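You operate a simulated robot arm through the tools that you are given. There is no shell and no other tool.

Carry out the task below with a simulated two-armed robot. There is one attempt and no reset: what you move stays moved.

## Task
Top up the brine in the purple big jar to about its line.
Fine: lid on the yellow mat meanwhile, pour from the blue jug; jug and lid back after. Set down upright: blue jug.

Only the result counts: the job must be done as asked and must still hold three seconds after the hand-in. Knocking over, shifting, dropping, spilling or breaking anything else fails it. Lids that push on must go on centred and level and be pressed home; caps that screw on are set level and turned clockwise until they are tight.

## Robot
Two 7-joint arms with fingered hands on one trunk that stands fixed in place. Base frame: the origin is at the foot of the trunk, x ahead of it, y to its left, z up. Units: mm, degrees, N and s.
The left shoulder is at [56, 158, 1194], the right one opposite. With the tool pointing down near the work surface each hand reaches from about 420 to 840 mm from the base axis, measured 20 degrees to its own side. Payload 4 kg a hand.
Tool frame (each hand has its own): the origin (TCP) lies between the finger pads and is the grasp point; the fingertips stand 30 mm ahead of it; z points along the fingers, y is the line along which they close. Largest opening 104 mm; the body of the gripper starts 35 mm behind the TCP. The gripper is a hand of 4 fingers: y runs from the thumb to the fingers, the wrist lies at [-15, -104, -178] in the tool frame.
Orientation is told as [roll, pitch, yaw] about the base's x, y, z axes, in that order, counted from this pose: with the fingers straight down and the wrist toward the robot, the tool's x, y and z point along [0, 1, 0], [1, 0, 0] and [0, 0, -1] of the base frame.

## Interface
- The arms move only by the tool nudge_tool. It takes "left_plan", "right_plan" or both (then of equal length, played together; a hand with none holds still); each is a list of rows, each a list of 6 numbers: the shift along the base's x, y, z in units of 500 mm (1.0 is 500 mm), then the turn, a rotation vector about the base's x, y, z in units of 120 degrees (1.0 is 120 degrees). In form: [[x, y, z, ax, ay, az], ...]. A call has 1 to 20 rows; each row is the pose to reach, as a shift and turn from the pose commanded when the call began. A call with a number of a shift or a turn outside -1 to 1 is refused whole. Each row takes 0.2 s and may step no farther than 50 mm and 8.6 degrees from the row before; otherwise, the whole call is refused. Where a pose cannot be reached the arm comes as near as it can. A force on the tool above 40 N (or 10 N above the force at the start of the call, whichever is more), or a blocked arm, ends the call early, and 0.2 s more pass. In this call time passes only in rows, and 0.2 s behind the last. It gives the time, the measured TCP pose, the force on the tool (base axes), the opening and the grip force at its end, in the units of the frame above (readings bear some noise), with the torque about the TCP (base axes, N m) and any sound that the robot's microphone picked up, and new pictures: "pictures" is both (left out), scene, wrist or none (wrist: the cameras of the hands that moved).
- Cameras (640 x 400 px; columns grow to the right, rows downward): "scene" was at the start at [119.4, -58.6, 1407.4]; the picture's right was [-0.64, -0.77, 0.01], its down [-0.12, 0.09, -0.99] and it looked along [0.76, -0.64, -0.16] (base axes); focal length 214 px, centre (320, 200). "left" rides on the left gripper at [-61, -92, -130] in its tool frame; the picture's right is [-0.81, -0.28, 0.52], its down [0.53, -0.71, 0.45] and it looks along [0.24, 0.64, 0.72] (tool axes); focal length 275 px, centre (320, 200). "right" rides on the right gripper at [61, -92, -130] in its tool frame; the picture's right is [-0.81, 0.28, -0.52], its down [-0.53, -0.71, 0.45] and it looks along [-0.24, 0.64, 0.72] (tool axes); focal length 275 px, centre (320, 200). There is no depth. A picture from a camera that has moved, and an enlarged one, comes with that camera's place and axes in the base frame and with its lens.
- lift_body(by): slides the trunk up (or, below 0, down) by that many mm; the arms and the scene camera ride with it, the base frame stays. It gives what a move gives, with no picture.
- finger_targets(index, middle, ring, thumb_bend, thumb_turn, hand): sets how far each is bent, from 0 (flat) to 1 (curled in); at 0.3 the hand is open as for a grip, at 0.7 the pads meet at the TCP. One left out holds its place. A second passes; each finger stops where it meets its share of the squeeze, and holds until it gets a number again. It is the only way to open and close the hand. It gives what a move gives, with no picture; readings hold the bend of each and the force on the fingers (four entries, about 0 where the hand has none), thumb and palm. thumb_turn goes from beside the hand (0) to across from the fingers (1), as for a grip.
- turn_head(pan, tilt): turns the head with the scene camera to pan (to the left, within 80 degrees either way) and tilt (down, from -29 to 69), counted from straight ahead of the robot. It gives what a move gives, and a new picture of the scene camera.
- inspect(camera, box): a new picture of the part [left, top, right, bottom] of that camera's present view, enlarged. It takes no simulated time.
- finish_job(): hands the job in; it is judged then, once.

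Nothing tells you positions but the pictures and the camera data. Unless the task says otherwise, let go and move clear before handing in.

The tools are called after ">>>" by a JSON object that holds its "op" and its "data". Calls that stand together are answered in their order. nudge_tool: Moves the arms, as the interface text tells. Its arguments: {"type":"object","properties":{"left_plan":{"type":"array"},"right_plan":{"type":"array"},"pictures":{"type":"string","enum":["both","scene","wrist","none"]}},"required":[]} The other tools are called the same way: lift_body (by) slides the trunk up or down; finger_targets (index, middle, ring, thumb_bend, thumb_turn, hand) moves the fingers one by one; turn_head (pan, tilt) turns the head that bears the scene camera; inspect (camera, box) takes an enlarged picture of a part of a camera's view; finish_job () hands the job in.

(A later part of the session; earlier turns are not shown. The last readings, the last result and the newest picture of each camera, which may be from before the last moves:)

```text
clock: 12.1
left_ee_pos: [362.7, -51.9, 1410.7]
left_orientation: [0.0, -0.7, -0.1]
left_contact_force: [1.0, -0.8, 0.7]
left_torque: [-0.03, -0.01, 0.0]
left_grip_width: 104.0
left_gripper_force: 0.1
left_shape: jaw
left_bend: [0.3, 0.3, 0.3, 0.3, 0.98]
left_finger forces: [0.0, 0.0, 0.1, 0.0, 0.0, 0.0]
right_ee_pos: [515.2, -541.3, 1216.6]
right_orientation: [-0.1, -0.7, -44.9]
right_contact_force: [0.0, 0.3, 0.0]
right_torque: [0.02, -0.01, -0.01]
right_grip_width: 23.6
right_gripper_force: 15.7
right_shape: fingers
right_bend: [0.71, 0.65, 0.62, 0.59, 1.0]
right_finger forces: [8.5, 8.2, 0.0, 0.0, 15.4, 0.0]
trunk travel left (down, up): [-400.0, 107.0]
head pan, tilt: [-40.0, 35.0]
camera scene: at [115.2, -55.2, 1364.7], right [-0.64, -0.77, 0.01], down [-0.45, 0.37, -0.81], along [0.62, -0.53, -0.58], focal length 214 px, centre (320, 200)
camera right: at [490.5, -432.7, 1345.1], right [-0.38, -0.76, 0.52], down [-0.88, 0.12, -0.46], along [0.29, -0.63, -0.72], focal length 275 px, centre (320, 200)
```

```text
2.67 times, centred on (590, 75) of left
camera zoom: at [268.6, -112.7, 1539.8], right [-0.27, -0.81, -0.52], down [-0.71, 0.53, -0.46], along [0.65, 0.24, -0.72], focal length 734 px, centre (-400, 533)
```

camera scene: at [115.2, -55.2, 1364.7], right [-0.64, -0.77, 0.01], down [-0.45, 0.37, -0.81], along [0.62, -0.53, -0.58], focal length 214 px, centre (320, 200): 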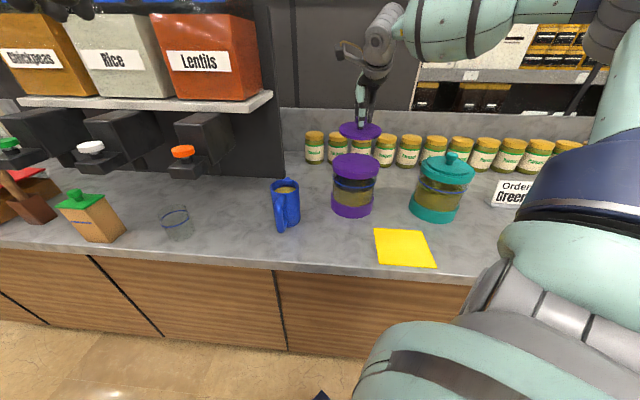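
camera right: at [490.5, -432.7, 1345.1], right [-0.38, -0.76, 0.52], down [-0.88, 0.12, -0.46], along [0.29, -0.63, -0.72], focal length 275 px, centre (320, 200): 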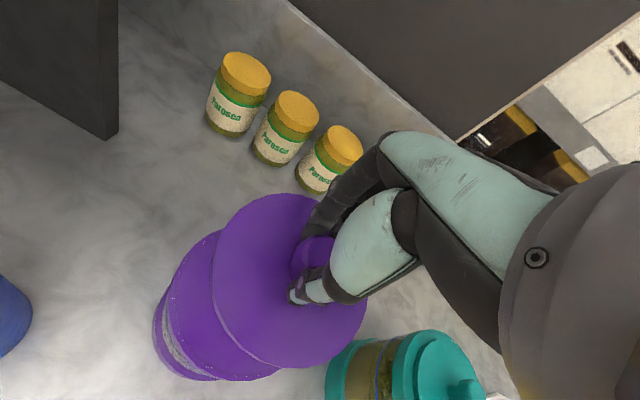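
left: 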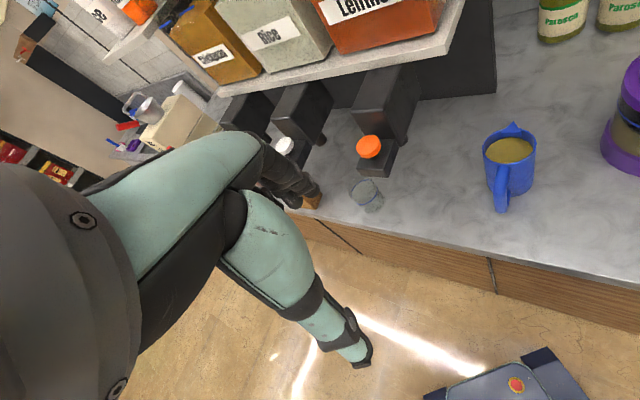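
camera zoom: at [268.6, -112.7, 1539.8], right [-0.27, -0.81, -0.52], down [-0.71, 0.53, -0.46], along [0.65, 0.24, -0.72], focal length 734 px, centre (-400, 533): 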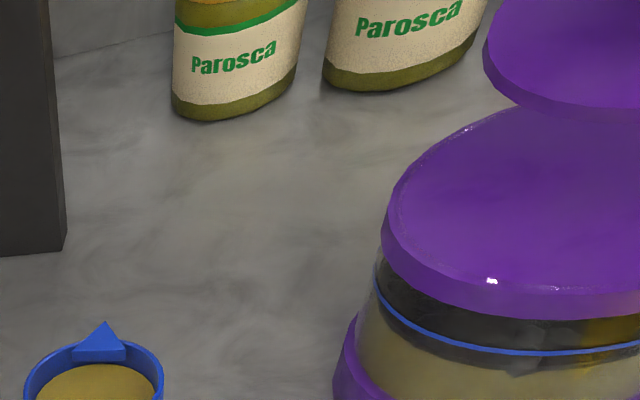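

The jar top still looks closed. I'll raise the lid above the head camera to see its underside, which also clears the view of the jar top.

>>> {"op": "nudge_tool", "data": {"right_plan": [[-0.01, 0.01, 0.09, 0, 0, 0], [-0.03, 0.02, 0.18, 0, 0, 0], [-0.06, 0.03, 0.27, 0, 0, 0], [-0.1, 0.04, 0.35, 0, 0, 0], [-0.14, 0.05, 0.43, 0, 0, 0], [-0.18, 0.06, 0.5, 0, 0, 0]], "pictures": "both"}}

>>> {"op": "turn_head", "data": {"pan": -45, "tilt": 10}}

```text
clock: 13.5
left_ee_pos: [362.9, -51.5, 1410.5]
left_orientation: [-0.1, -0.8, 0.1]
left_contact_force: [0.5, -1.0, 0.6]
left_torque: [-0.01, 0.0, 0.04]
left_grip_width: 104.0
left_gripper_force: 0.1
left_shape: jaw
left_bend: [0.3, 0.3, 0.3, 0.3, 0.98]
left_finger forces: [0.0, 0.1, 0.0, 0.1, 0.0, 0.0]
right_ee_pos: [421.0, -509.9, 1463.4]
right_orientation: [-0.1, -0.6, -44.9]
right_contact_force: [-0.1, -0.7, -0.3]
right_torque: [0.02, -0.03, 0.02]
right_grip_width: 23.8
right_gripper_force: 16.3
right_shape: fingers
right_bend: [0.72, 0.65, 0.62, 0.59, 1.0]
right_finger forces: [8.7, 8.3, 0.0, 0.0, 15.5, 0.1]
trunk travel left (down, up): [-400.0, 107.0]
head pan, tilt: [-40.0, 35.0]
camera scene: at [114.4, -54.8, 1364.8], right [-0.64, -0.77, 0.01], down [-0.45, 0.37, -0.81], along [0.62, -0.53, -0.58], focal length 214 px, centre (320, 200)
camera right: at [396.8, -401.8, 1591.7], right [-0.38, -0.76, 0.52], down [-0.88, 0.12, -0.46], along [0.29, -0.63, -0.72], focal length 275 px, centre (320, 200)
```

scene: 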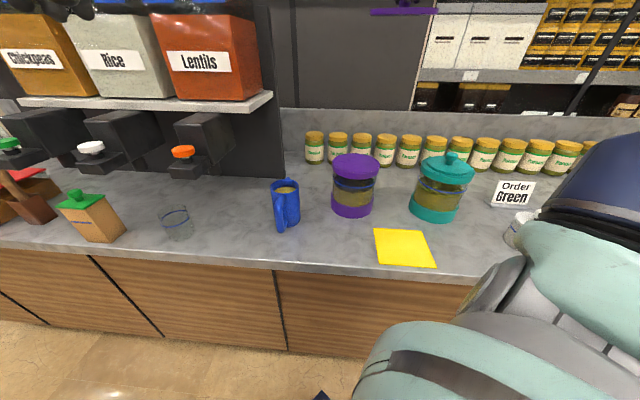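
right: 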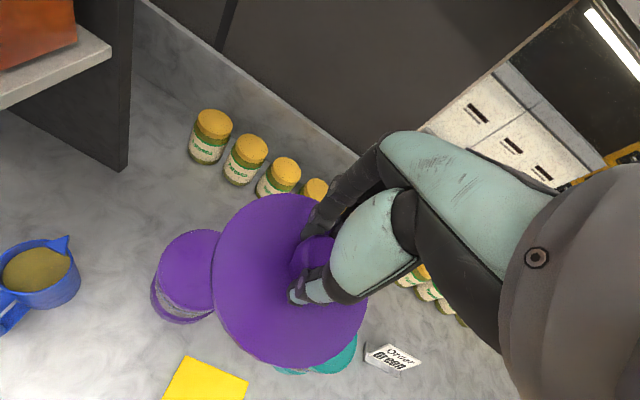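

```text
clock: 14.4
left_ee_pos: [364.5, -52.8, 1409.7]
left_orientation: [0.2, -0.7, 0.0]
left_contact_force: [0.5, -0.6, 1.0]
left_torque: [0.03, -0.01, -0.02]
left_grip_width: 104.2
left_gripper_force: 0.0
left_shape: jaw
left_bend: [0.3, 0.3, 0.3, 0.3, 0.98]
left_finger forces: [0.1, 0.0, 0.1, 0.0, 0.1, 0.0]
right_ee_pos: [423.4, -511.6, 1461.4]
right_orientation: [-0.1, -0.6, -45.0]
right_contact_force: [1.0, -0.3, 0.1]
right_torque: [-0.01, 0.0, 0.01]
right_grip_width: 23.7
right_gripper_force: 16.3
right_shape: fingers
right_bend: [0.72, 0.65, 0.62, 0.59, 1.0]
right_finger forces: [8.7, 8.2, 0.0, 0.1, 15.4, 0.1]
trunk travel left (down, up): [-400.0, 107.0]
head pan, tilt: [-45.0, 10.0]
camera scene: at [114.6, -65.1, 1404.7], right [-0.71, -0.71, 0.01], down [-0.14, 0.12, -0.98], along [0.69, -0.7, -0.18], focal length 214 px, centre (320, 200)
```

scene: 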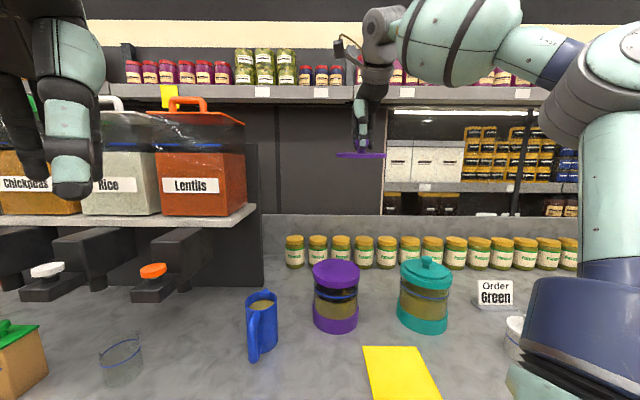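

>>> {"op": "inspect", "data": {"camera": "scene", "box": [320, 80, 410, 180]}}

>>> {"op": "inspect", "data": {"camera": "right", "box": [140, 210, 240, 330]}}

>>> {"op": "inspect", "data": {"camera": "scene", "box": [300, 240, 460, 340]}}

```text
4.00 times, centred on (365, 130) of scene
camera zoom: at [114.6, -65.1, 1404.7], right [-0.71, -0.71, 0.01], down [-0.14, 0.12, -0.98], along [0.69, -0.7, -0.18], focal length 858 px, centre (140, 480)
```

zoom: 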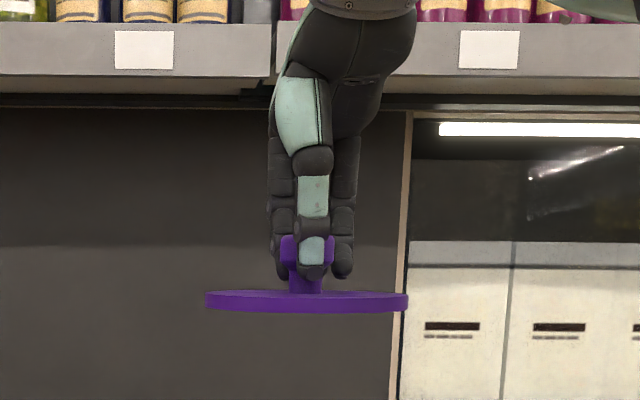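

```text
3.33 times, centred on (190, 270) of right
camera zoom: at [398.9, -403.5, 1590.2], right [-0.38, -0.76, 0.52], down [-0.88, 0.12, -0.46], along [0.29, -0.63, -0.72], focal length 918 px, centre (753, -33)
```

zoom: 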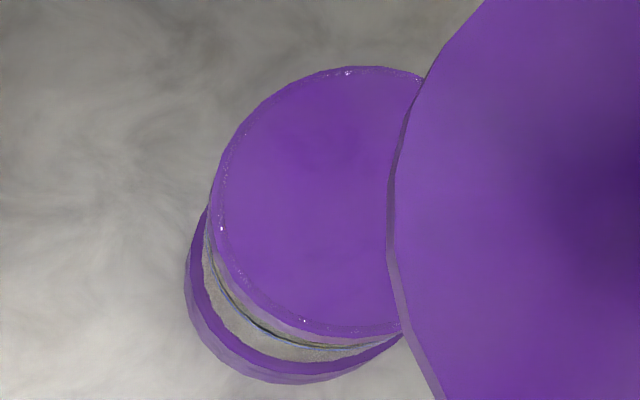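

```text
4.00 times, centred on (380, 290) of scene
camera zoom: at [114.6, -65.1, 1404.7], right [-0.71, -0.71, 0.01], down [-0.14, 0.12, -0.98], along [0.69, -0.7, -0.18], focal length 858 px, centre (80, -160)
```

zoom: 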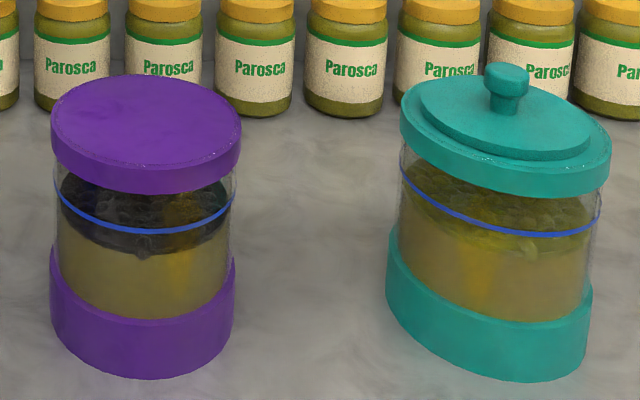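

>>> {"op": "inspect", "data": {"camera": "scene", "box": [362, 130, 402, 165]}}

>>> {"op": "inspect", "data": {"camera": "scene", "box": [310, 255, 362, 300]}}

>>> {"op": "inspect", "data": {"camera": "scene", "box": [395, 250, 455, 300]}}

```text
11.43 times, centred on (382, 148) of scene
camera zoom: at [114.6, -65.1, 1404.7], right [-0.71, -0.71, 0.01], down [-0.14, 0.12, -0.98], along [0.69, -0.7, -0.18], focal length 2451 px, centre (-389, 800)
```

zoom: 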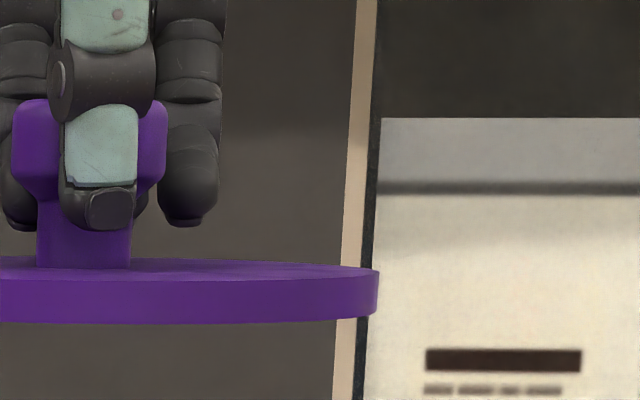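

```text
8.89 times, centred on (336, 278) of scene
camera zoom: at [114.6, -65.1, 1404.7], right [-0.71, -0.71, 0.01], down [-0.14, 0.12, -0.98], along [0.69, -0.7, -0.18], focal length 1906 px, centre (178, -489)
```

zoom: 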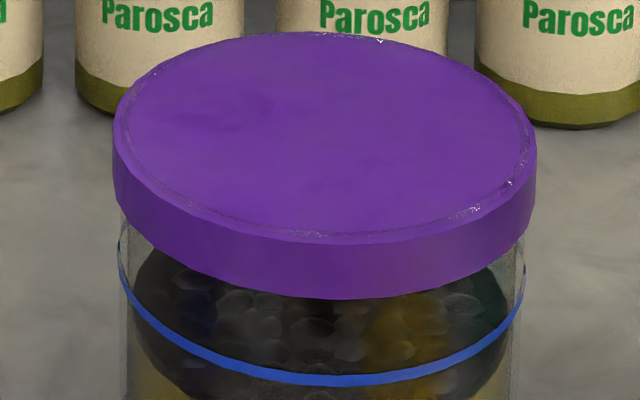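

```text
8.00 times, centred on (425, 275) of scene
camera zoom: at [114.6, -65.1, 1404.7], right [-0.71, -0.71, 0.01], down [-0.14, 0.12, -0.98], along [0.69, -0.7, -0.18], focal length 1716 px, centre (-520, -400)
```

zoom: 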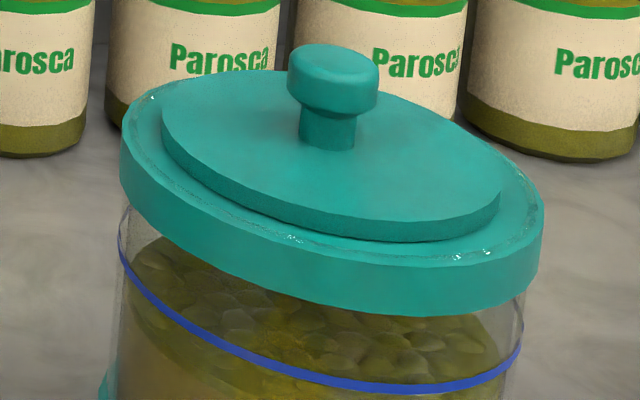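

The lid is just a plate with a mushroom knob. I'll carry it to the yellow mat first, then check whether the jar mouth is really open.

>>> {"op": "nudge_tool", "data": {"right_plan": [[-0.03, 0.003, -0.083, 0, 0, 0], [-0.06, 0.006, -0.166, 0, 0, 0], [-0.09, 0.009, -0.249, 0, 0, 0], [-0.12, 0.012, -0.332, 0, 0, 0], [-0.15, 0.015, -0.415, 0, 0, 0], [-0.18, 0.018, -0.498, 0, 0, 0], [-0.21, 0.021, -0.581, 0, 0, 0], [-0.24, 0.024, -0.664, 0, 0, 0], [-0.276, 0.028, -0.74, 0, 0, 0]], "pictures": "none"}}

>>> {"op": "turn_head", "data": {"pan": -50, "tilt": 40}}

```text
clock: 16.4
left_ee_pos: [363.3, -52.1, 1410.7]
left_orientation: [0.0, -0.7, 0.0]
left_contact_force: [-0.1, -0.5, 0.3]
left_torque: [0.0, -0.02, 0.0]
left_grip_width: 104.0
left_gripper_force: 0.0
left_shape: jaw
left_bend: [0.3, 0.3, 0.3, 0.3, 0.98]
left_finger forces: [0.0, 0.0, 0.1, 0.0, 0.0, 0.0]
right_ee_pos: [285.3, -499.3, 1097.1]
right_orientation: [0.1, -0.8, -45.0]
right_contact_force: [-0.2, 0.2, -0.9]
right_torque: [-0.02, -0.03, 0.01]
right_grip_width: 23.3
right_gripper_force: 16.3
right_shape: fingers
right_bend: [0.72, 0.65, 0.62, 0.59, 1.0]
right_finger forces: [9.1, 8.5, 0.1, 0.0, 15.5, 0.0]
trunk travel left (down, up): [-400.0, 107.0]
head pan, tilt: [-45.0, 10.0]
```

```text
clock: 17.4
left_ee_pos: [363.8, -51.6, 1410.5]
left_orientation: [0.1, -0.7, 0.0]
left_contact_force: [-0.2, 0.3, 1.1]
left_torque: [-0.02, -0.01, -0.02]
left_grip_width: 104.0
left_gripper_force: 0.0
left_shape: jaw
left_bend: [0.3, 0.3, 0.3, 0.3, 0.98]
left_finger forces: [0.1, 0.0, 0.0, 0.0, 0.0, 0.1]
right_ee_pos: [286.2, -498.0, 1095.6]
right_orientation: [0.0, -0.6, -45.0]
right_contact_force: [-0.3, 0.7, -0.2]
right_torque: [0.01, 0.0, -0.01]
right_grip_width: 23.5
right_gripper_force: 16.1
right_shape: fingers
right_bend: [0.72, 0.65, 0.62, 0.59, 1.0]
right_finger forces: [9.1, 8.5, 0.0, 0.0, 15.4, 0.0]
trunk travel left (down, up): [-400.0, 107.0]
head pan, tilt: [-50.0, 40.0]
camera scene: at [102.4, -64.2, 1357.3], right [-0.77, -0.64, 0.01], down [-0.42, 0.49, -0.76], along [0.48, -0.59, -0.65], focal length 214 px, centre (320, 200)
```

scene: 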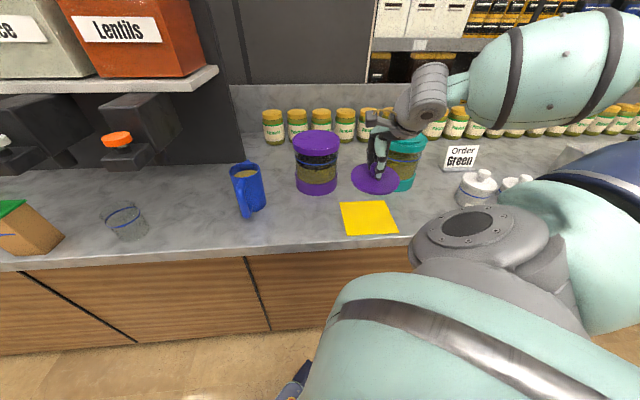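

The lid hangs above the mat area. I'll lower it partway and check with the wrist camera.

>>> {"op": "nudge_tool", "data": {"right_plan": [[-0.005, 0.003, -0.06, 0, 0, 0], [-0.01, 0.006, -0.12, 0, 0, 0], [-0.01, 0.006, -0.18, 0, 0, 0], [-0.01, 0.006, -0.2, 0, 0, 0]], "pictures": "both"}}

>>> {"op": "inspect", "data": {"camera": "scene", "box": [320, 150, 420, 250]}}

```text
clock: 18.4
left_ee_pos: [363.5, -52.8, 1410.7]
left_orientation: [0.1, -0.7, -0.1]
left_contact_force: [0.0, 0.2, 0.2]
left_torque: [0.02, 0.0, 0.0]
left_grip_width: 104.0
left_gripper_force: 0.0
left_shape: jaw
left_bend: [0.3, 0.3, 0.3, 0.3, 0.98]
left_finger forces: [0.0, 0.1, 0.0, 0.0, 0.1, 0.1]
right_ee_pos: [290.2, -500.1, 997.0]
right_orientation: [-0.2, -0.7, -45.0]
right_contact_force: [-1.4, 0.2, 0.4]
right_torque: [-0.01, 0.02, -0.03]
right_grip_width: 22.9
right_gripper_force: 16.6
right_shape: fingers
right_bend: [0.72, 0.65, 0.62, 0.59, 1.0]
right_finger forces: [9.3, 8.5, 0.0, 0.0, 15.4, 0.0]
right hand out of reach, approached as far as the arm can: row 1, 2, 3, 4
trunk travel left (down, up): [-400.0, 107.0]
head pan, tilt: [-50.0, 40.0]
camera scene: at [102.4, -64.0, 1357.3], right [-0.77, -0.64, 0.01], down [-0.42, 0.49, -0.76], along [0.48, -0.59, -0.65], focal length 214 px, centre (320, 200)
camera right: at [265.4, -392.6, 1123.8], right [-0.38, -0.76, 0.52], down [-0.88, 0.12, -0.46], along [0.29, -0.63, -0.72], focal length 275 px, centre (320, 200)
```

scene: 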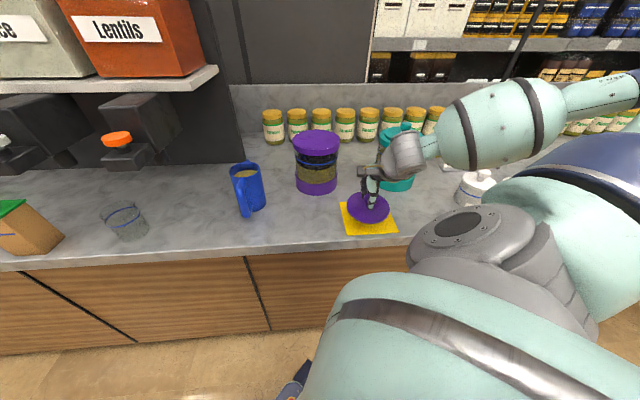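
right: 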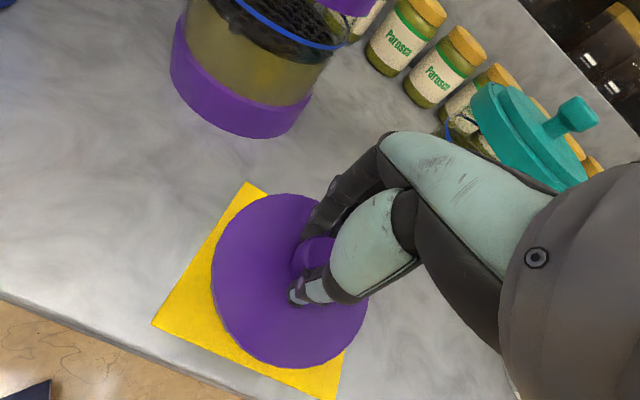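

```text
4.00 times, centred on (370, 200) of scene
camera zoom: at [102.4, -64.0, 1357.3], right [-0.77, -0.64, 0.01], down [-0.42, 0.49, -0.76], along [0.48, -0.59, -0.65], focal length 858 px, centre (120, 200)
```

zoom: 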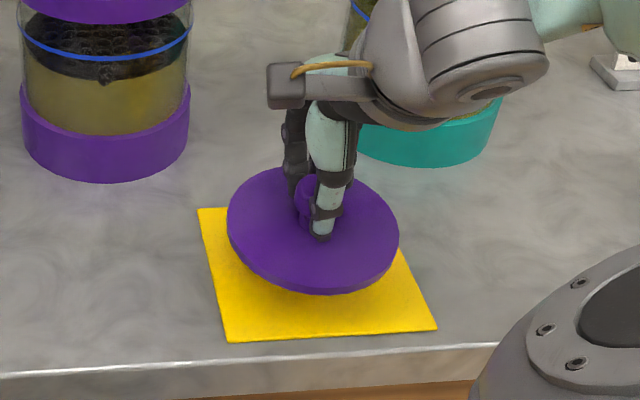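

The arm is near its inner limit, but the lid is essentially over the mat. I'll lower it gently until it touches.

>>> {"op": "nudge_tool", "data": {"right_plan": [[0.006, -0.002, -0.015, 0, 0, 0], [0.01, -0.004, -0.03, 0, 0, 0], [0.01, -0.004, -0.044, 0, 0, 0]], "pictures": "none"}}

>>> {"op": "inspect", "data": {"camera": "scene", "box": [320, 150, 420, 250]}}

```text
clock: 19.1
left_ee_pos: [363.2, -51.3, 1410.4]
left_orientation: [0.1, -0.7, 0.0]
left_contact_force: [-0.2, -0.6, -0.2]
left_torque: [0.03, 0.0, 0.01]
left_grip_width: 103.7
left_gripper_force: 0.0
left_shape: jaw
left_bend: [0.3, 0.3, 0.3, 0.3, 0.98]
left_finger forces: [0.0, 0.1, 0.1, 0.0, 0.0, 0.0]
right_ee_pos: [294.6, -505.4, 974.7]
right_orientation: [0.0, -0.6, -45.0]
right_contact_force: [0.2, -0.1, 0.3]
right_torque: [-0.01, 0.07, -0.02]
right_grip_width: 23.2
right_gripper_force: 16.2
right_shape: fingers
right_bend: [0.72, 0.65, 0.62, 0.59, 1.0]
right_finger forces: [9.2, 8.5, 0.0, 0.0, 15.4, 0.0]
trunk travel left (down, up): [-400.0, 107.0]
head pan, tilt: [-50.0, 40.0]
```

```text
4.00 times, centred on (370, 200) of scene
camera zoom: at [102.2, -64.2, 1357.3], right [-0.77, -0.64, 0.01], down [-0.42, 0.49, -0.76], along [0.48, -0.59, -0.65], focal length 858 px, centre (120, 200)
```

zoom: 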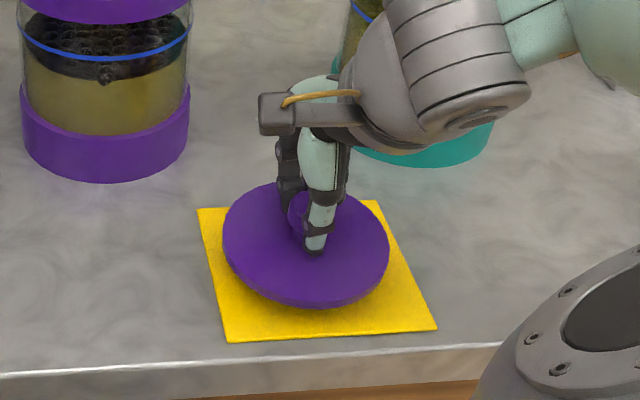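

Projected straight down, the lid lands centred on the mat. I'll continue down to contact.

>>> {"op": "nudge_tool", "data": {"right_plan": [[0.0, 0.0, -0.006, 0, 0, 0], [0.0, 0.0, -0.012, 0, 0, 0]], "pictures": "none"}}

>>> {"op": "inspect", "data": {"camera": "scene", "box": [335, 180, 405, 240]}}

```text
clock: 19.8
left_ee_pos: [364.5, -52.2, 1410.6]
left_orientation: [0.1, -0.6, 0.0]
left_contact_force: [-0.3, -1.0, 0.5]
left_torque: [-0.02, 0.0, -0.03]
left_grip_width: 103.8
left_gripper_force: 0.0
left_shape: jaw
left_bend: [0.3, 0.3, 0.3, 0.3, 0.98]
left_finger forces: [0.0, 0.0, 0.1, 0.0, 0.1, 0.1]
right_ee_pos: [293.8, -504.0, 967.6]
right_orientation: [0.1, -0.6, -45.0]
right_contact_force: [-0.1, -0.7, -0.4]
right_torque: [0.02, -0.01, -0.01]
right_grip_width: 23.1
right_gripper_force: 16.3
right_shape: fingers
right_bend: [0.72, 0.65, 0.62, 0.59, 1.0]
right_finger forces: [9.1, 8.4, 0.0, 0.0, 15.4, 0.0]
trunk travel left (down, up): [-400.0, 107.0]
head pan, tilt: [-50.0, 40.0]
```

```text
6.67 times, centred on (370, 210) of scene
camera zoom: at [102.4, -64.2, 1357.2], right [-0.77, -0.64, 0.01], down [-0.42, 0.49, -0.76], along [0.48, -0.59, -0.65], focal length 1430 px, centre (-13, 133)
```

zoom: 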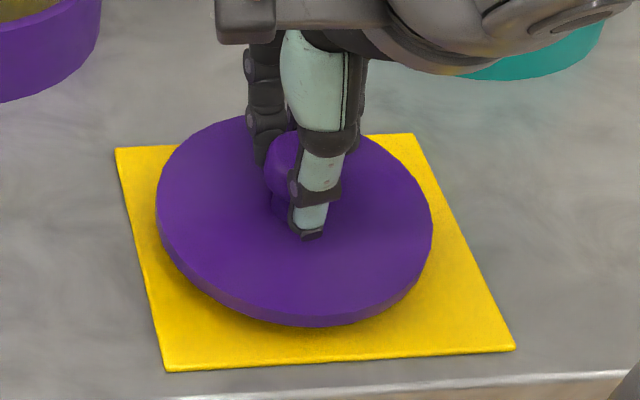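

>>> {"op": "nudge_tool", "data": {"right_plan": [[0.0, 0.0, -0.006, 0, 0, 0], [0.0, 0.0, -0.012, 0, 0, 0]], "pictures": "none"}}

>>> {"op": "inspect", "data": {"camera": "scene", "box": [335, 180, 405, 240]}}

```text
clock: 20.4
left_ee_pos: [362.9, -52.4, 1409.7]
left_orientation: [0.0, -0.7, 0.0]
left_contact_force: [0.3, 0.1, -0.9]
left_torque: [-0.01, -0.02, -0.05]
left_grip_width: 103.8
left_gripper_force: 0.2
left_shape: jaw
left_bend: [0.3, 0.3, 0.3, 0.3, 0.98]
left_finger forces: [0.0, 0.1, 0.0, 0.0, 0.0, 0.0]
right_ee_pos: [294.6, -505.4, 960.3]
right_orientation: [0.0, -0.6, -44.9]
right_contact_force: [-0.4, -0.8, -0.9]
right_torque: [0.03, -0.02, 0.01]
right_grip_width: 23.2
right_gripper_force: 16.9
right_shape: fingers
right_bend: [0.72, 0.65, 0.62, 0.59, 1.0]
right_finger forces: [9.2, 8.6, 0.0, 0.0, 15.5, 0.0]
trunk travel left (down, up): [-400.0, 107.0]
head pan, tilt: [-50.0, 40.0]
```

```text
6.67 times, centred on (370, 210) of scene
camera zoom: at [102.6, -64.3, 1357.2], right [-0.77, -0.64, 0.01], down [-0.42, 0.49, -0.76], along [0.48, -0.59, -0.65], focal length 1430 px, centre (-13, 133)
```

zoom: 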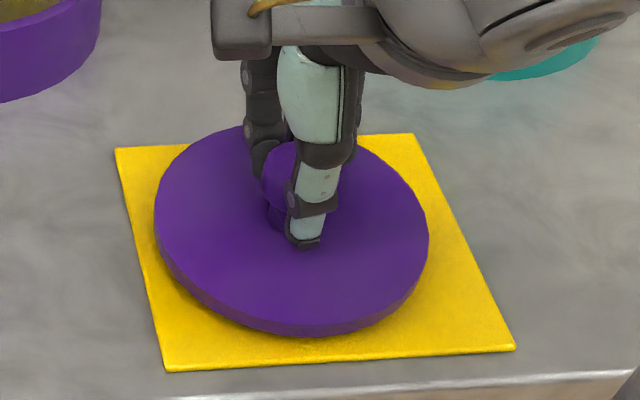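

>>> {"op": "nudge_tool", "data": {"right_plan": [[0.0, 0.0, -0.004, 0, 0, 0], [0.0, 0.0, -0.008, 0, 0, 0], [0.0, 0.0, -0.012, 0, 0, 0]], "pictures": "none"}}

>>> {"op": "inspect", "data": {"camera": "scene", "box": [335, 180, 405, 240]}}

```text
clock: 21.1
left_ee_pos: [363.2, -50.5, 1410.4]
left_orientation: [0.2, -0.6, 0.0]
left_contact_force: [0.3, 0.3, -0.6]
left_torque: [-0.02, 0.0, -0.04]
left_grip_width: 103.9
left_gripper_force: 0.2
left_shape: jaw
left_bend: [0.3, 0.3, 0.3, 0.3, 0.98]
left_finger forces: [0.0, 0.0, 0.0, 0.0, 0.1, 0.1]
right_ee_pos: [294.1, -504.3, 956.2]
right_orientation: [0.0, -0.6, -45.1]
right_contact_force: [0.0, -0.9, -0.9]
right_torque: [-0.02, -0.02, 0.02]
right_grip_width: 23.3
right_gripper_force: 16.3
right_shape: fingers
right_bend: [0.72, 0.65, 0.62, 0.59, 1.0]
right_finger forces: [9.1, 8.6, 0.0, 0.1, 15.4, 0.0]
trunk travel left (down, up): [-400.0, 107.0]
head pan, tilt: [-50.0, 40.0]
```

```text
6.67 times, centred on (370, 210) of scene
camera zoom: at [102.4, -64.2, 1357.2], right [-0.77, -0.64, 0.01], down [-0.42, 0.49, -0.76], along [0.48, -0.59, -0.65], focal length 1430 px, centre (-13, 133)
```

zoom: 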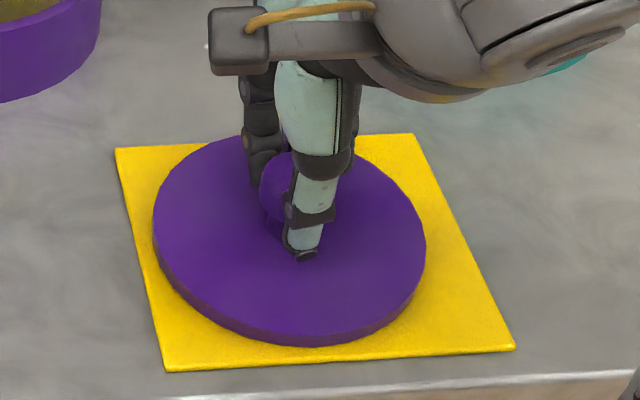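

>>> {"op": "nudge_tool", "data": {"right_plan": [[-0.001, -0.004, -0.004, 0, 0, 0], [-0.002, -0.008, -0.008, 0, 0, 0], [-0.002, -0.008, -0.014, 0, 0, 0]], "pictures": "none"}}

>>> {"op": "inspect", "data": {"camera": "scene", "box": [335, 180, 405, 240]}}

```text
clock: 21.9
left_ee_pos: [362.7, -51.6, 1410.4]
left_orientation: [-0.1, -0.8, 0.0]
left_contact_force: [0.8, -0.6, -0.2]
left_torque: [-0.02, 0.03, 0.0]
left_grip_width: 104.2
left_gripper_force: 0.1
left_shape: jaw
left_bend: [0.3, 0.3, 0.3, 0.3, 0.98]
left_finger forces: [0.0, 0.0, 0.1, 0.0, 0.0, 0.0]
right_ee_pos: [292.0, -506.8, 951.2]
right_orientation: [-0.1, -0.8, -45.1]
right_contact_force: [1.5, -0.8, 8.1]
right_torque: [0.21, 0.2, -0.04]
right_grip_width: 23.2
right_gripper_force: 16.9
right_shape: fingers
right_bend: [0.72, 0.66, 0.62, 0.6, 1.0]
right_finger forces: [9.6, 9.2, 0.0, 0.0, 15.4, 0.0]
trunk travel left (down, up): [-400.0, 107.0]
head pan, tilt: [-50.0, 40.0]
```

```text
6.67 times, centred on (370, 210) of scene
camera zoom: at [101.7, -63.2, 1357.4], right [-0.77, -0.64, 0.01], down [-0.42, 0.49, -0.76], along [0.48, -0.59, -0.65], focal length 1430 px, centre (-13, 133)
```

zoom: 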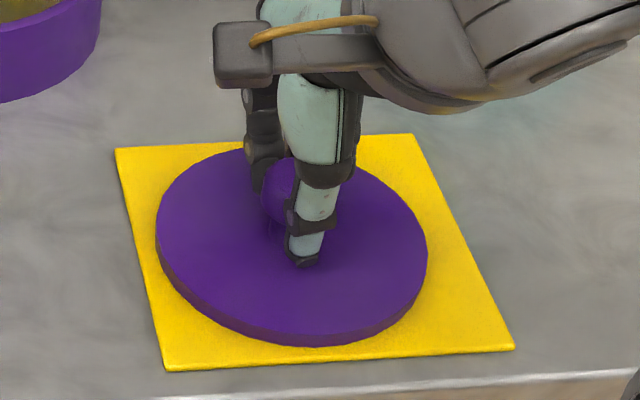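

The lid has touched the mat, with 8 N upward force. I'll release it and lift clear.

>>> {"op": "finger_targets", "data": {"hand": "right", "index": 0.5, "middle": 0.5, "ring": 0.5, "thumb_bend": 0.48}}

>>> {"op": "inspect", "data": {"camera": "scene", "box": [335, 180, 405, 240]}}

>>> {"op": "inspect", "data": {"camera": "right", "box": [120, 120, 420, 400]}}

```text
clock: 22.9
left_ee_pos: [363.8, -52.6, 1409.9]
left_orientation: [0.1, -0.7, -0.1]
left_contact_force: [0.3, 0.9, -0.2]
left_torque: [0.02, 0.01, -0.01]
left_grip_width: 103.6
left_gripper_force: 0.1
left_shape: jaw
left_bend: [0.3, 0.3, 0.3, 0.3, 0.98]
left_finger forces: [0.0, 0.1, 0.0, 0.1, 0.1, 0.0]
right_ee_pos: [294.0, -507.5, 948.5]
right_orientation: [-0.1, -0.7, -45.0]
right_contact_force: [-0.2, -0.1, -0.8]
right_torque: [0.02, 0.0, 0.0]
right_grip_width: 54.2
right_gripper_force: 0.1
right_shape: fingers
right_bend: [0.5, 0.5, 0.5, 0.48, 1.0]
right_finger forces: [0.1, 0.0, 0.1, 0.1, 0.1, 0.0]
trunk travel left (down, up): [-400.0, 107.0]
head pan, tilt: [-50.0, 40.0]
```

```text
6.67 times, centred on (370, 210) of scene
camera zoom: at [102.5, -64.2, 1357.2], right [-0.77, -0.64, 0.01], down [-0.42, 0.49, -0.76], along [0.48, -0.59, -0.65], focal length 1430 px, centre (-13, 133)
```

zoom: 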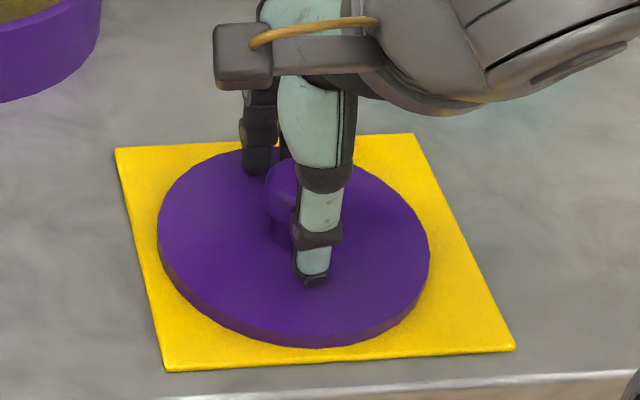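

```text
1.43 times, centred on (270, 260) of right
camera zoom: at [269.4, -399.1, 1077.4], right [-0.38, -0.76, 0.52], down [-0.88, 0.12, -0.46], along [0.29, -0.63, -0.72], focal length 393 px, centre (391, 114)
```

zoom: 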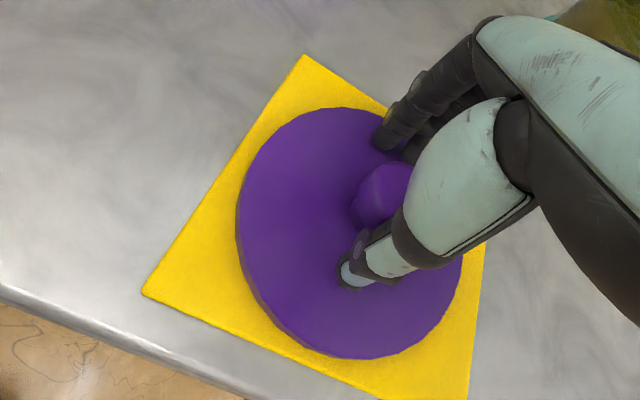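

Released; the lid lies on the mat. I'll lift clear and go look straight down at the jar mouth.

>>> {"op": "nudge_tool", "data": {"right_plan": [[0.0, 0.0, 0.05, 0, 0, 0], [0.0, 0.0, 0.14, 0, 0, 0], [0.0, 0.0, 0.23, 0, 0, 0], [0.0, 0.0, 0.32, 0, 0, 0], [0.06, 0.04, 0.38, 0, 0, 0], [0.12, 0.08, 0.44, 0, 0, 0]], "pictures": "both"}}

>>> {"op": "inspect", "data": {"camera": "scene", "box": [280, 110, 420, 250]}}

```text
clock: 24.4
left_ee_pos: [366.3, -52.3, 1409.5]
left_orientation: [0.1, -0.5, 0.0]
left_contact_force: [-0.3, -0.2, -0.8]
left_torque: [0.02, 0.0, 0.01]
left_grip_width: 104.0
left_gripper_force: 0.1
left_shape: jaw
left_bend: [0.3, 0.3, 0.3, 0.3, 0.98]
left_finger forces: [0.0, 0.0, 0.0, 0.0, 0.0, 0.0]
right_ee_pos: [350.4, -468.7, 1166.3]
right_orientation: [-0.1, -0.5, -44.8]
right_contact_force: [1.6, 0.0, -0.6]
right_torque: [0.0, 0.03, 0.01]
right_grip_width: 53.9
right_gripper_force: 0.1
right_shape: fingers
right_bend: [0.5, 0.5, 0.5, 0.48, 1.0]
right_finger forces: [0.0, 0.0, 0.0, 0.1, 0.0, 0.0]
trunk travel left (down, up): [-400.0, 107.0]
head pan, tilt: [-50.0, 40.0]
camera scene: at [104.6, -64.1, 1357.1], right [-0.77, -0.64, 0.01], down [-0.42, 0.49, -0.76], along [0.48, -0.59, -0.65], focal length 214 px, centre (320, 200)
camera right: at [327.6, -360.6, 1295.8], right [-0.38, -0.76, 0.52], down [-0.88, 0.12, -0.46], along [0.29, -0.63, -0.72], focal length 275 px, centre (320, 200)
```

scene: 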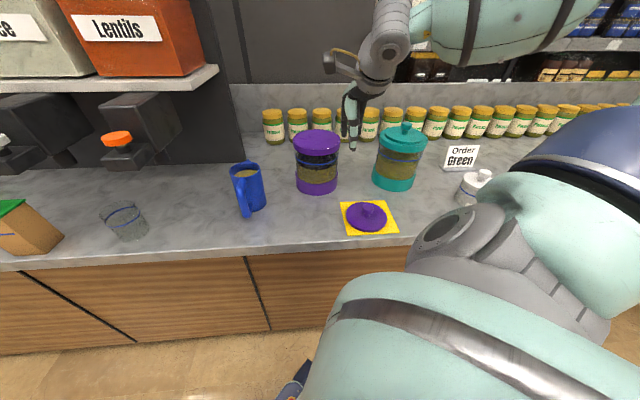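
right: 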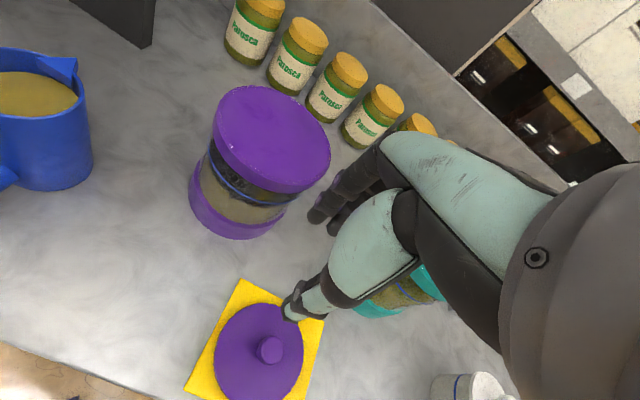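

```text
2.86 times, centred on (350, 180) of scene
camera zoom: at [104.6, -64.1, 1357.1], right [-0.77, -0.64, 0.01], down [-0.42, 0.49, -0.76], along [0.48, -0.59, -0.65], focal length 613 px, centre (234, 257)
```

zoom: 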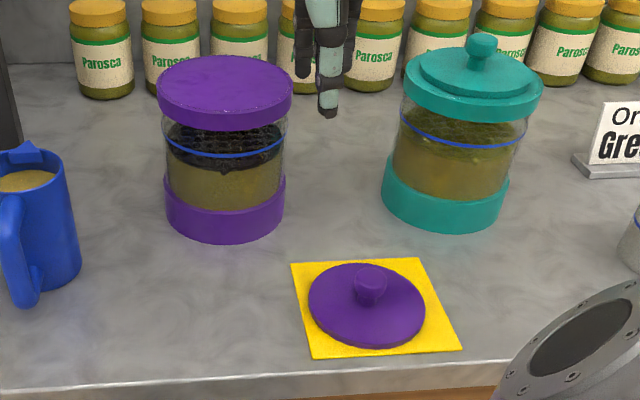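

>>> {"op": "inspect", "data": {"camera": "right", "box": [180, 70, 340, 250]}}

>>> {"op": "inspect", "data": {"camera": "right", "box": [200, 80, 270, 130]}}

```text
2.22 times, centred on (260, 160) of right
camera zoom: at [327.6, -360.6, 1295.8], right [-0.38, -0.76, 0.52], down [-0.88, 0.12, -0.46], along [0.29, -0.63, -0.72], focal length 612 px, centre (453, 289)
```

zoom: 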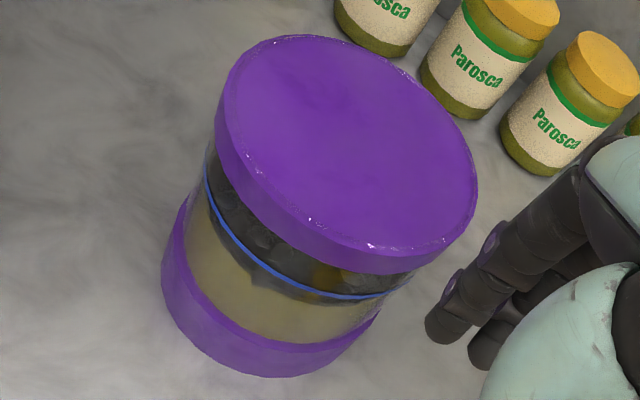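

```text
8.00 times, centred on (235, 105) of right
camera zoom: at [327.6, -360.6, 1295.8], right [-0.38, -0.76, 0.52], down [-0.88, 0.12, -0.46], along [0.29, -0.63, -0.72], focal length 2202 px, centre (1000, 960)
```

zoom: 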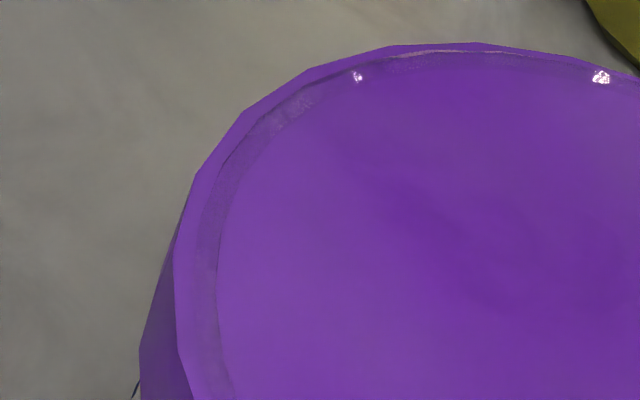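

The lid rests nicely on the mat. To make sure the mouth is open before pouring, I'll close the fingers and gently probe the centre of the jar top.

>>> {"op": "finger_targets", "data": {"hand": "right", "index": 0.65, "middle": 0.65, "ring": 0.65, "thumb_bend": 0.6}}

>>> {"op": "nudge_tool", "data": {"right_plan": [[0.08, -0.035, 0.0, 0, 0, 0], [0.16, -0.07, 0.0, 0, 0, 0], [0.24, -0.105, -0.01, 0, 0, 0], [0.328, -0.142, -0.03, 0, 0, 0], [0.328, -0.142, -0.07, 0, 0, 0]], "pictures": "both"}}

>>> {"op": "inspect", "data": {"camera": "scene", "box": [280, 90, 350, 200]}}

```text
clock: 25.4
left_ee_pos: [362.9, -52.4, 1409.9]
left_orientation: [0.0, -0.7, 0.0]
left_contact_force: [0.4, 0.1, 0.2]
left_torque: [0.01, -0.02, 0.0]
left_grip_width: 103.9
left_gripper_force: 0.0
left_shape: jaw
left_bend: [0.3, 0.3, 0.3, 0.3, 0.98]
left_finger forces: [0.1, 0.0, 0.0, 0.1, 0.0, 0.1]
right_ee_pos: [349.9, -469.7, 1167.5]
right_orientation: [0.1, -0.6, -44.9]
right_contact_force: [-0.4, 0.1, -0.6]
right_torque: [0.0, 0.02, 0.0]
right_grip_width: 20.1
right_gripper_force: 0.2
right_shape: fingers
right_bend: [0.65, 0.65, 0.65, 0.6, 1.0]
right_finger forces: [0.0, 0.1, 0.0, 0.0, 0.1, 0.0]
trunk travel left (down, up): [-400.0, 107.0]
head pan, tilt: [-50.0, 40.0]
```

```text
clock: 26.6
left_ee_pos: [362.1, -52.7, 1410.0]
left_orientation: [0.1, -0.7, 0.0]
left_contact_force: [-0.7, 0.2, 0.7]
left_torque: [-0.02, -0.01, -0.02]
left_grip_width: 104.0
left_gripper_force: 0.2
left_shape: jaw
left_bend: [0.3, 0.3, 0.3, 0.3, 0.98]
left_finger forces: [0.0, 0.1, 0.0, 0.0, 0.0, 0.0]
right_ee_pos: [515.1, -540.6, 1132.9]
right_orientation: [0.0, -0.7, -45.0]
right_contact_force: [-1.2, 0.0, 0.9]
right_torque: [0.0, 0.0, 0.02]
right_grip_width: 19.9
right_gripper_force: 0.0
right_shape: fingers
right_bend: [0.65, 0.65, 0.65, 0.6, 1.0]
right_finger forces: [0.0, 0.0, 0.1, 0.1, 0.0, 0.1]
trunk travel left (down, up): [-400.0, 107.0]
head pan, tilt: [-50.0, 40.0]
camera scene: at [102.3, -64.4, 1357.2], right [-0.77, -0.64, 0.01], down [-0.42, 0.49, -0.76], along [0.48, -0.59, -0.65], focal length 214 px, centre (320, 200)
camera right: at [491.8, -432.1, 1260.8], right [-0.38, -0.76, 0.52], down [-0.88, 0.12, -0.46], along [0.29, -0.63, -0.72], focal length 275 px, centre (320, 200)
```

scene: 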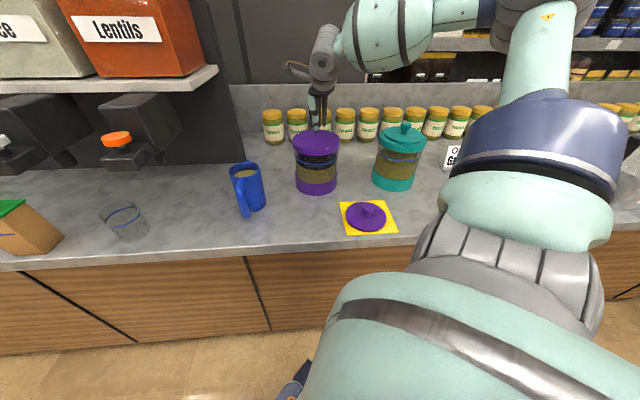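
right: 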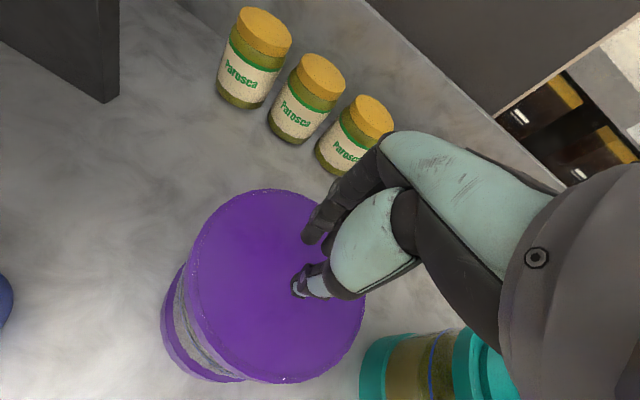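

```text
3.64 times, centred on (315, 145) of scene
camera zoom: at [102.3, -64.4, 1357.2], right [-0.77, -0.64, 0.01], down [-0.42, 0.49, -0.76], along [0.48, -0.59, -0.65], focal length 780 px, centre (338, 400)
```

zoom: 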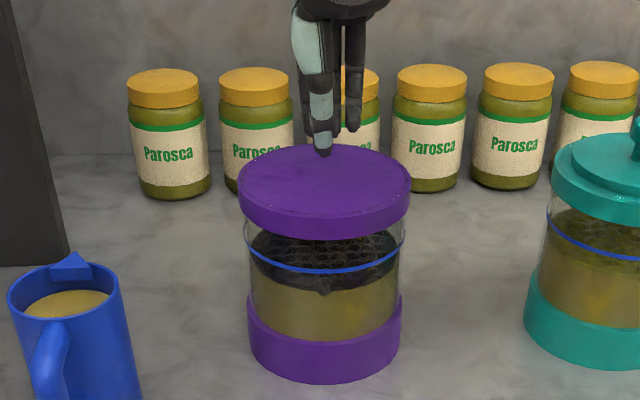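

>>> {"op": "nudge_tool", "data": {"right_plan": [[0, 0, -0.02, 0, 0, 0], [0, 0, -0.04, 0, 0, 0], [0, 0, -0.05, 0, 0, 0], [0, 0, -0.056, 0, 0, 0]], "pictures": "none"}}

>>> {"op": "inspect", "data": {"camera": "scene", "box": [290, 100, 350, 180]}}

```text
clock: 27.6
left_ee_pos: [364.1, -52.0, 1410.9]
left_orientation: [0.1, -0.7, 0.0]
left_contact_force: [1.1, -1.0, 1.4]
left_torque: [-0.02, 0.0, -0.01]
left_grip_width: 103.9
left_gripper_force: 0.1
left_shape: jaw
left_bend: [0.3, 0.3, 0.3, 0.3, 0.98]
left_finger forces: [0.0, 0.0, 0.1, 0.0, 0.1, 0.1]
right_ee_pos: [516.7, -541.3, 1104.4]
right_orientation: [-0.2, -0.6, -44.9]
right_contact_force: [-0.1, -0.7, 0.8]
right_torque: [0.02, 0.04, 0.03]
right_grip_width: 20.0
right_gripper_force: 0.4
right_shape: fingers
right_bend: [0.65, 0.65, 0.65, 0.6, 1.0]
right_finger forces: [0.1, 0.0, 0.1, 0.0, 1.2, 0.0]
trunk travel left (down, up): [-400.0, 107.0]
head pan, tilt: [-50.0, 40.0]
```

```text
5.00 times, centred on (320, 140) of scene
camera zoom: at [103.2, -64.2, 1357.2], right [-0.77, -0.64, 0.01], down [-0.42, 0.49, -0.76], along [0.48, -0.59, -0.65], focal length 1072 px, centre (320, 500)
```

zoom: 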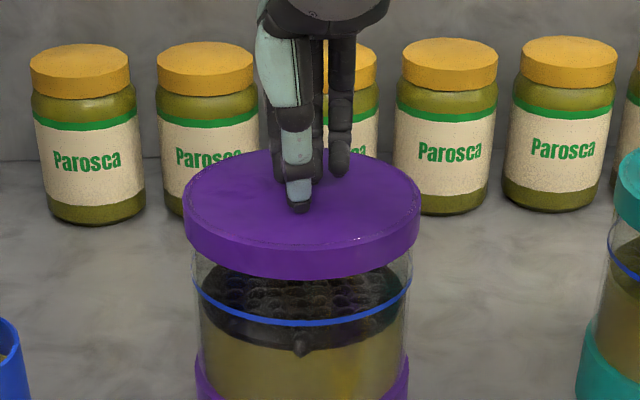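

>>> {"op": "nudge_tool", "data": {"right_plan": [[0, 0, -0.004, 0, 0, 0], [0, 0, -0.008, 0, 0, 0], [0, 0, -0.012, 0, 0, 0]], "pictures": "none"}}

>>> {"op": "inspect", "data": {"camera": "scene", "box": [290, 100, 350, 180]}}

```text
clock: 28.4
left_ee_pos: [361.7, -49.7, 1410.3]
left_orientation: [-0.2, -0.9, 0.0]
left_contact_force: [0.9, -0.4, -0.2]
left_torque: [-0.01, -0.02, -0.02]
left_grip_width: 104.2
left_gripper_force: 0.1
left_shape: jaw
left_bend: [0.3, 0.3, 0.3, 0.3, 0.98]
left_finger forces: [0.0, 0.0, 0.0, 0.0, 0.0, 0.0]
right_ee_pos: [516.1, -536.6, 1103.4]
right_orientation: [0.0, -1.0, -44.9]
right_contact_force: [-0.2, 0.7, 21.2]
right_torque: [0.44, 0.34, 0.03]
right_grip_width: 18.7
right_gripper_force: 10.7
right_shape: fingers
right_bend: [0.65, 0.65, 0.65, 0.62, 1.0]
right_finger forces: [0.0, 0.0, 0.0, 0.1, 21.6, 0.0]
trunk travel left (down, up): [-400.0, 107.0]
head pan, tilt: [-50.0, 40.0]
```

```text
5.00 times, centred on (320, 140) of scene
camera zoom: at [99.9, -61.7, 1357.7], right [-0.77, -0.64, 0.01], down [-0.42, 0.49, -0.76], along [0.49, -0.59, -0.65], focal length 1072 px, centre (320, 500)
```

zoom: 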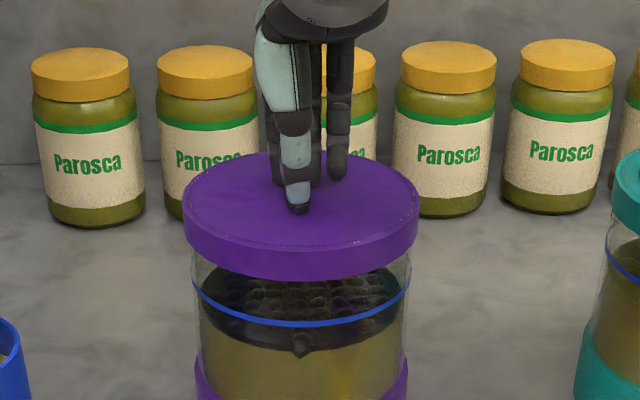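

The jar top is physically solid to the touch at about z=1071. Before deciding anything, I'll look at the collar from low down with the wrist camera, to tell a solid band on the jar from a separate cap.

>>> {"op": "nudge_tool", "data": {"right_plan": [[0, 0, 0.06, 0, 0, 0], [-0.03, 0.01, 0.1, 0, 0, 0], [-0.067, 0.02, 0.08, -0.0442, -0.0442, 0], [-0.104, 0.03, 0.06, -0.0884, -0.0884, 0], [-0.141, 0.04, 0.04, -0.1326, -0.1326, 0], [-0.178, 0.05, 0.02, -0.1768, -0.1768, 0], [-0.215, 0.06, 0.0, -0.221, -0.221, 0], [-0.252, 0.07, -0.02, -0.2652, -0.2652, 0], [-0.289, 0.08, -0.04, -0.3094, -0.3094, 0], [-0.326, 0.09, -0.06, -0.3535, -0.3535, 0]], "pictures": "both"}}

```text
clock: 30.6
left_ee_pos: [369.1, -44.7, 1409.0]
left_orientation: [-0.4, -0.4, 0.1]
left_contact_force: [0.9, 0.6, -0.6]
left_torque: [-0.06, 0.0, -0.03]
left_grip_width: 103.9
left_gripper_force: 0.0
left_shape: jaw
left_bend: [0.3, 0.3, 0.3, 0.3, 0.98]
left_finger forces: [0.0, 0.1, 0.0, 0.0, 0.0, 0.0]
right_ee_pos: [411.0, -463.1, 1078.4]
right_orientation: [0.9, -59.1, -49.3]
right_contact_force: [-1.6, 0.3, -3.4]
right_torque: [-0.17, -0.26, 0.03]
right_grip_width: 19.4
right_gripper_force: 0.1
right_shape: fingers
right_bend: [0.65, 0.65, 0.65, 0.6, 1.0]
right_finger forces: [0.0, 0.0, 0.0, 0.0, 0.0, 0.1]
right hand out of reach, approached as far as the arm can: row 7, 8, 9, 10
trunk travel left (down, up): [-400.0, 107.0]
head pan, tilt: [-50.0, 40.0]
camera scene: at [107.4, -57.1, 1357.1], right [-0.77, -0.64, 0.02], down [-0.43, 0.49, -0.76], along [0.48, -0.59, -0.65], focal length 214 px, centre (320, 200)
camera right: at [349.5, -304.3, 1064.4], right [-0.81, -0.31, 0.49], down [-0.38, -0.37, -0.85], along [0.45, -0.88, 0.18], focal length 275 px, centre (320, 200)
```

scene: 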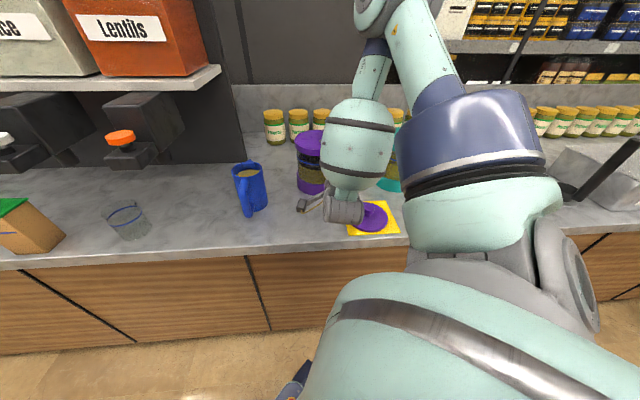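
right: 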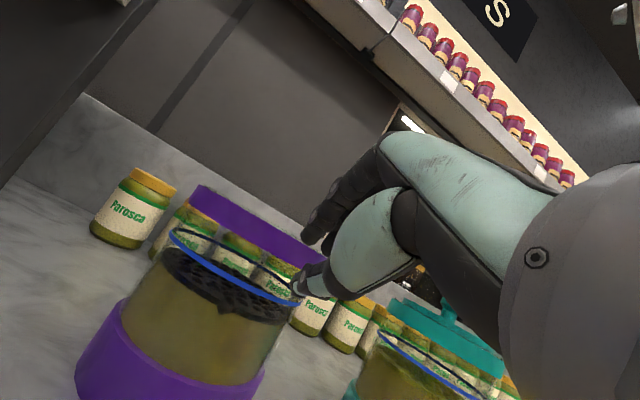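

>>> {"op": "inspect", "data": {"camera": "right", "box": [130, 160, 350, 350]}}

>>> {"op": "inspect", "data": {"camera": "right", "box": [340, 280, 520, 400]}}

```text
2.11 times, centred on (240, 255) of right
camera zoom: at [349.5, -304.3, 1064.4], right [-0.81, -0.31, 0.49], down [-0.38, -0.37, -0.85], along [0.45, -0.88, 0.18], focal length 580 px, centre (488, 84)
```

zoom: 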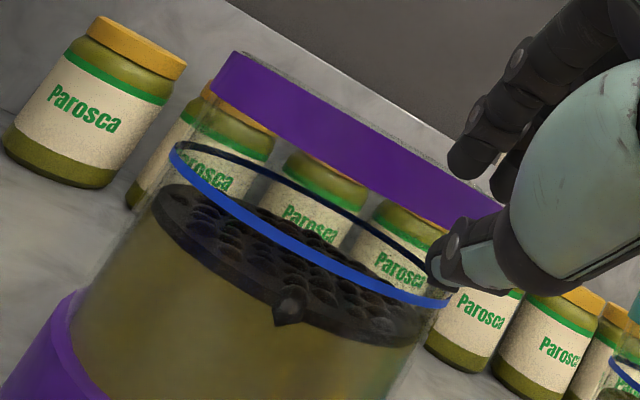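

```text
3.33 times, centred on (430, 340) of right
camera zoom: at [349.5, -304.3, 1064.4], right [-0.81, -0.31, 0.49], down [-0.38, -0.37, -0.85], along [0.45, -0.88, 0.18], focal length 918 px, centre (-47, -267)
```

zoom: 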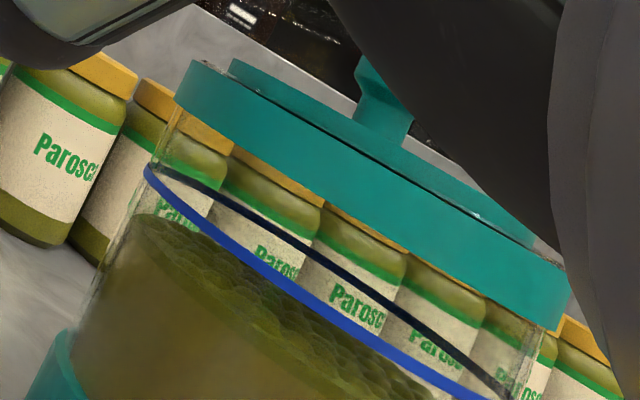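

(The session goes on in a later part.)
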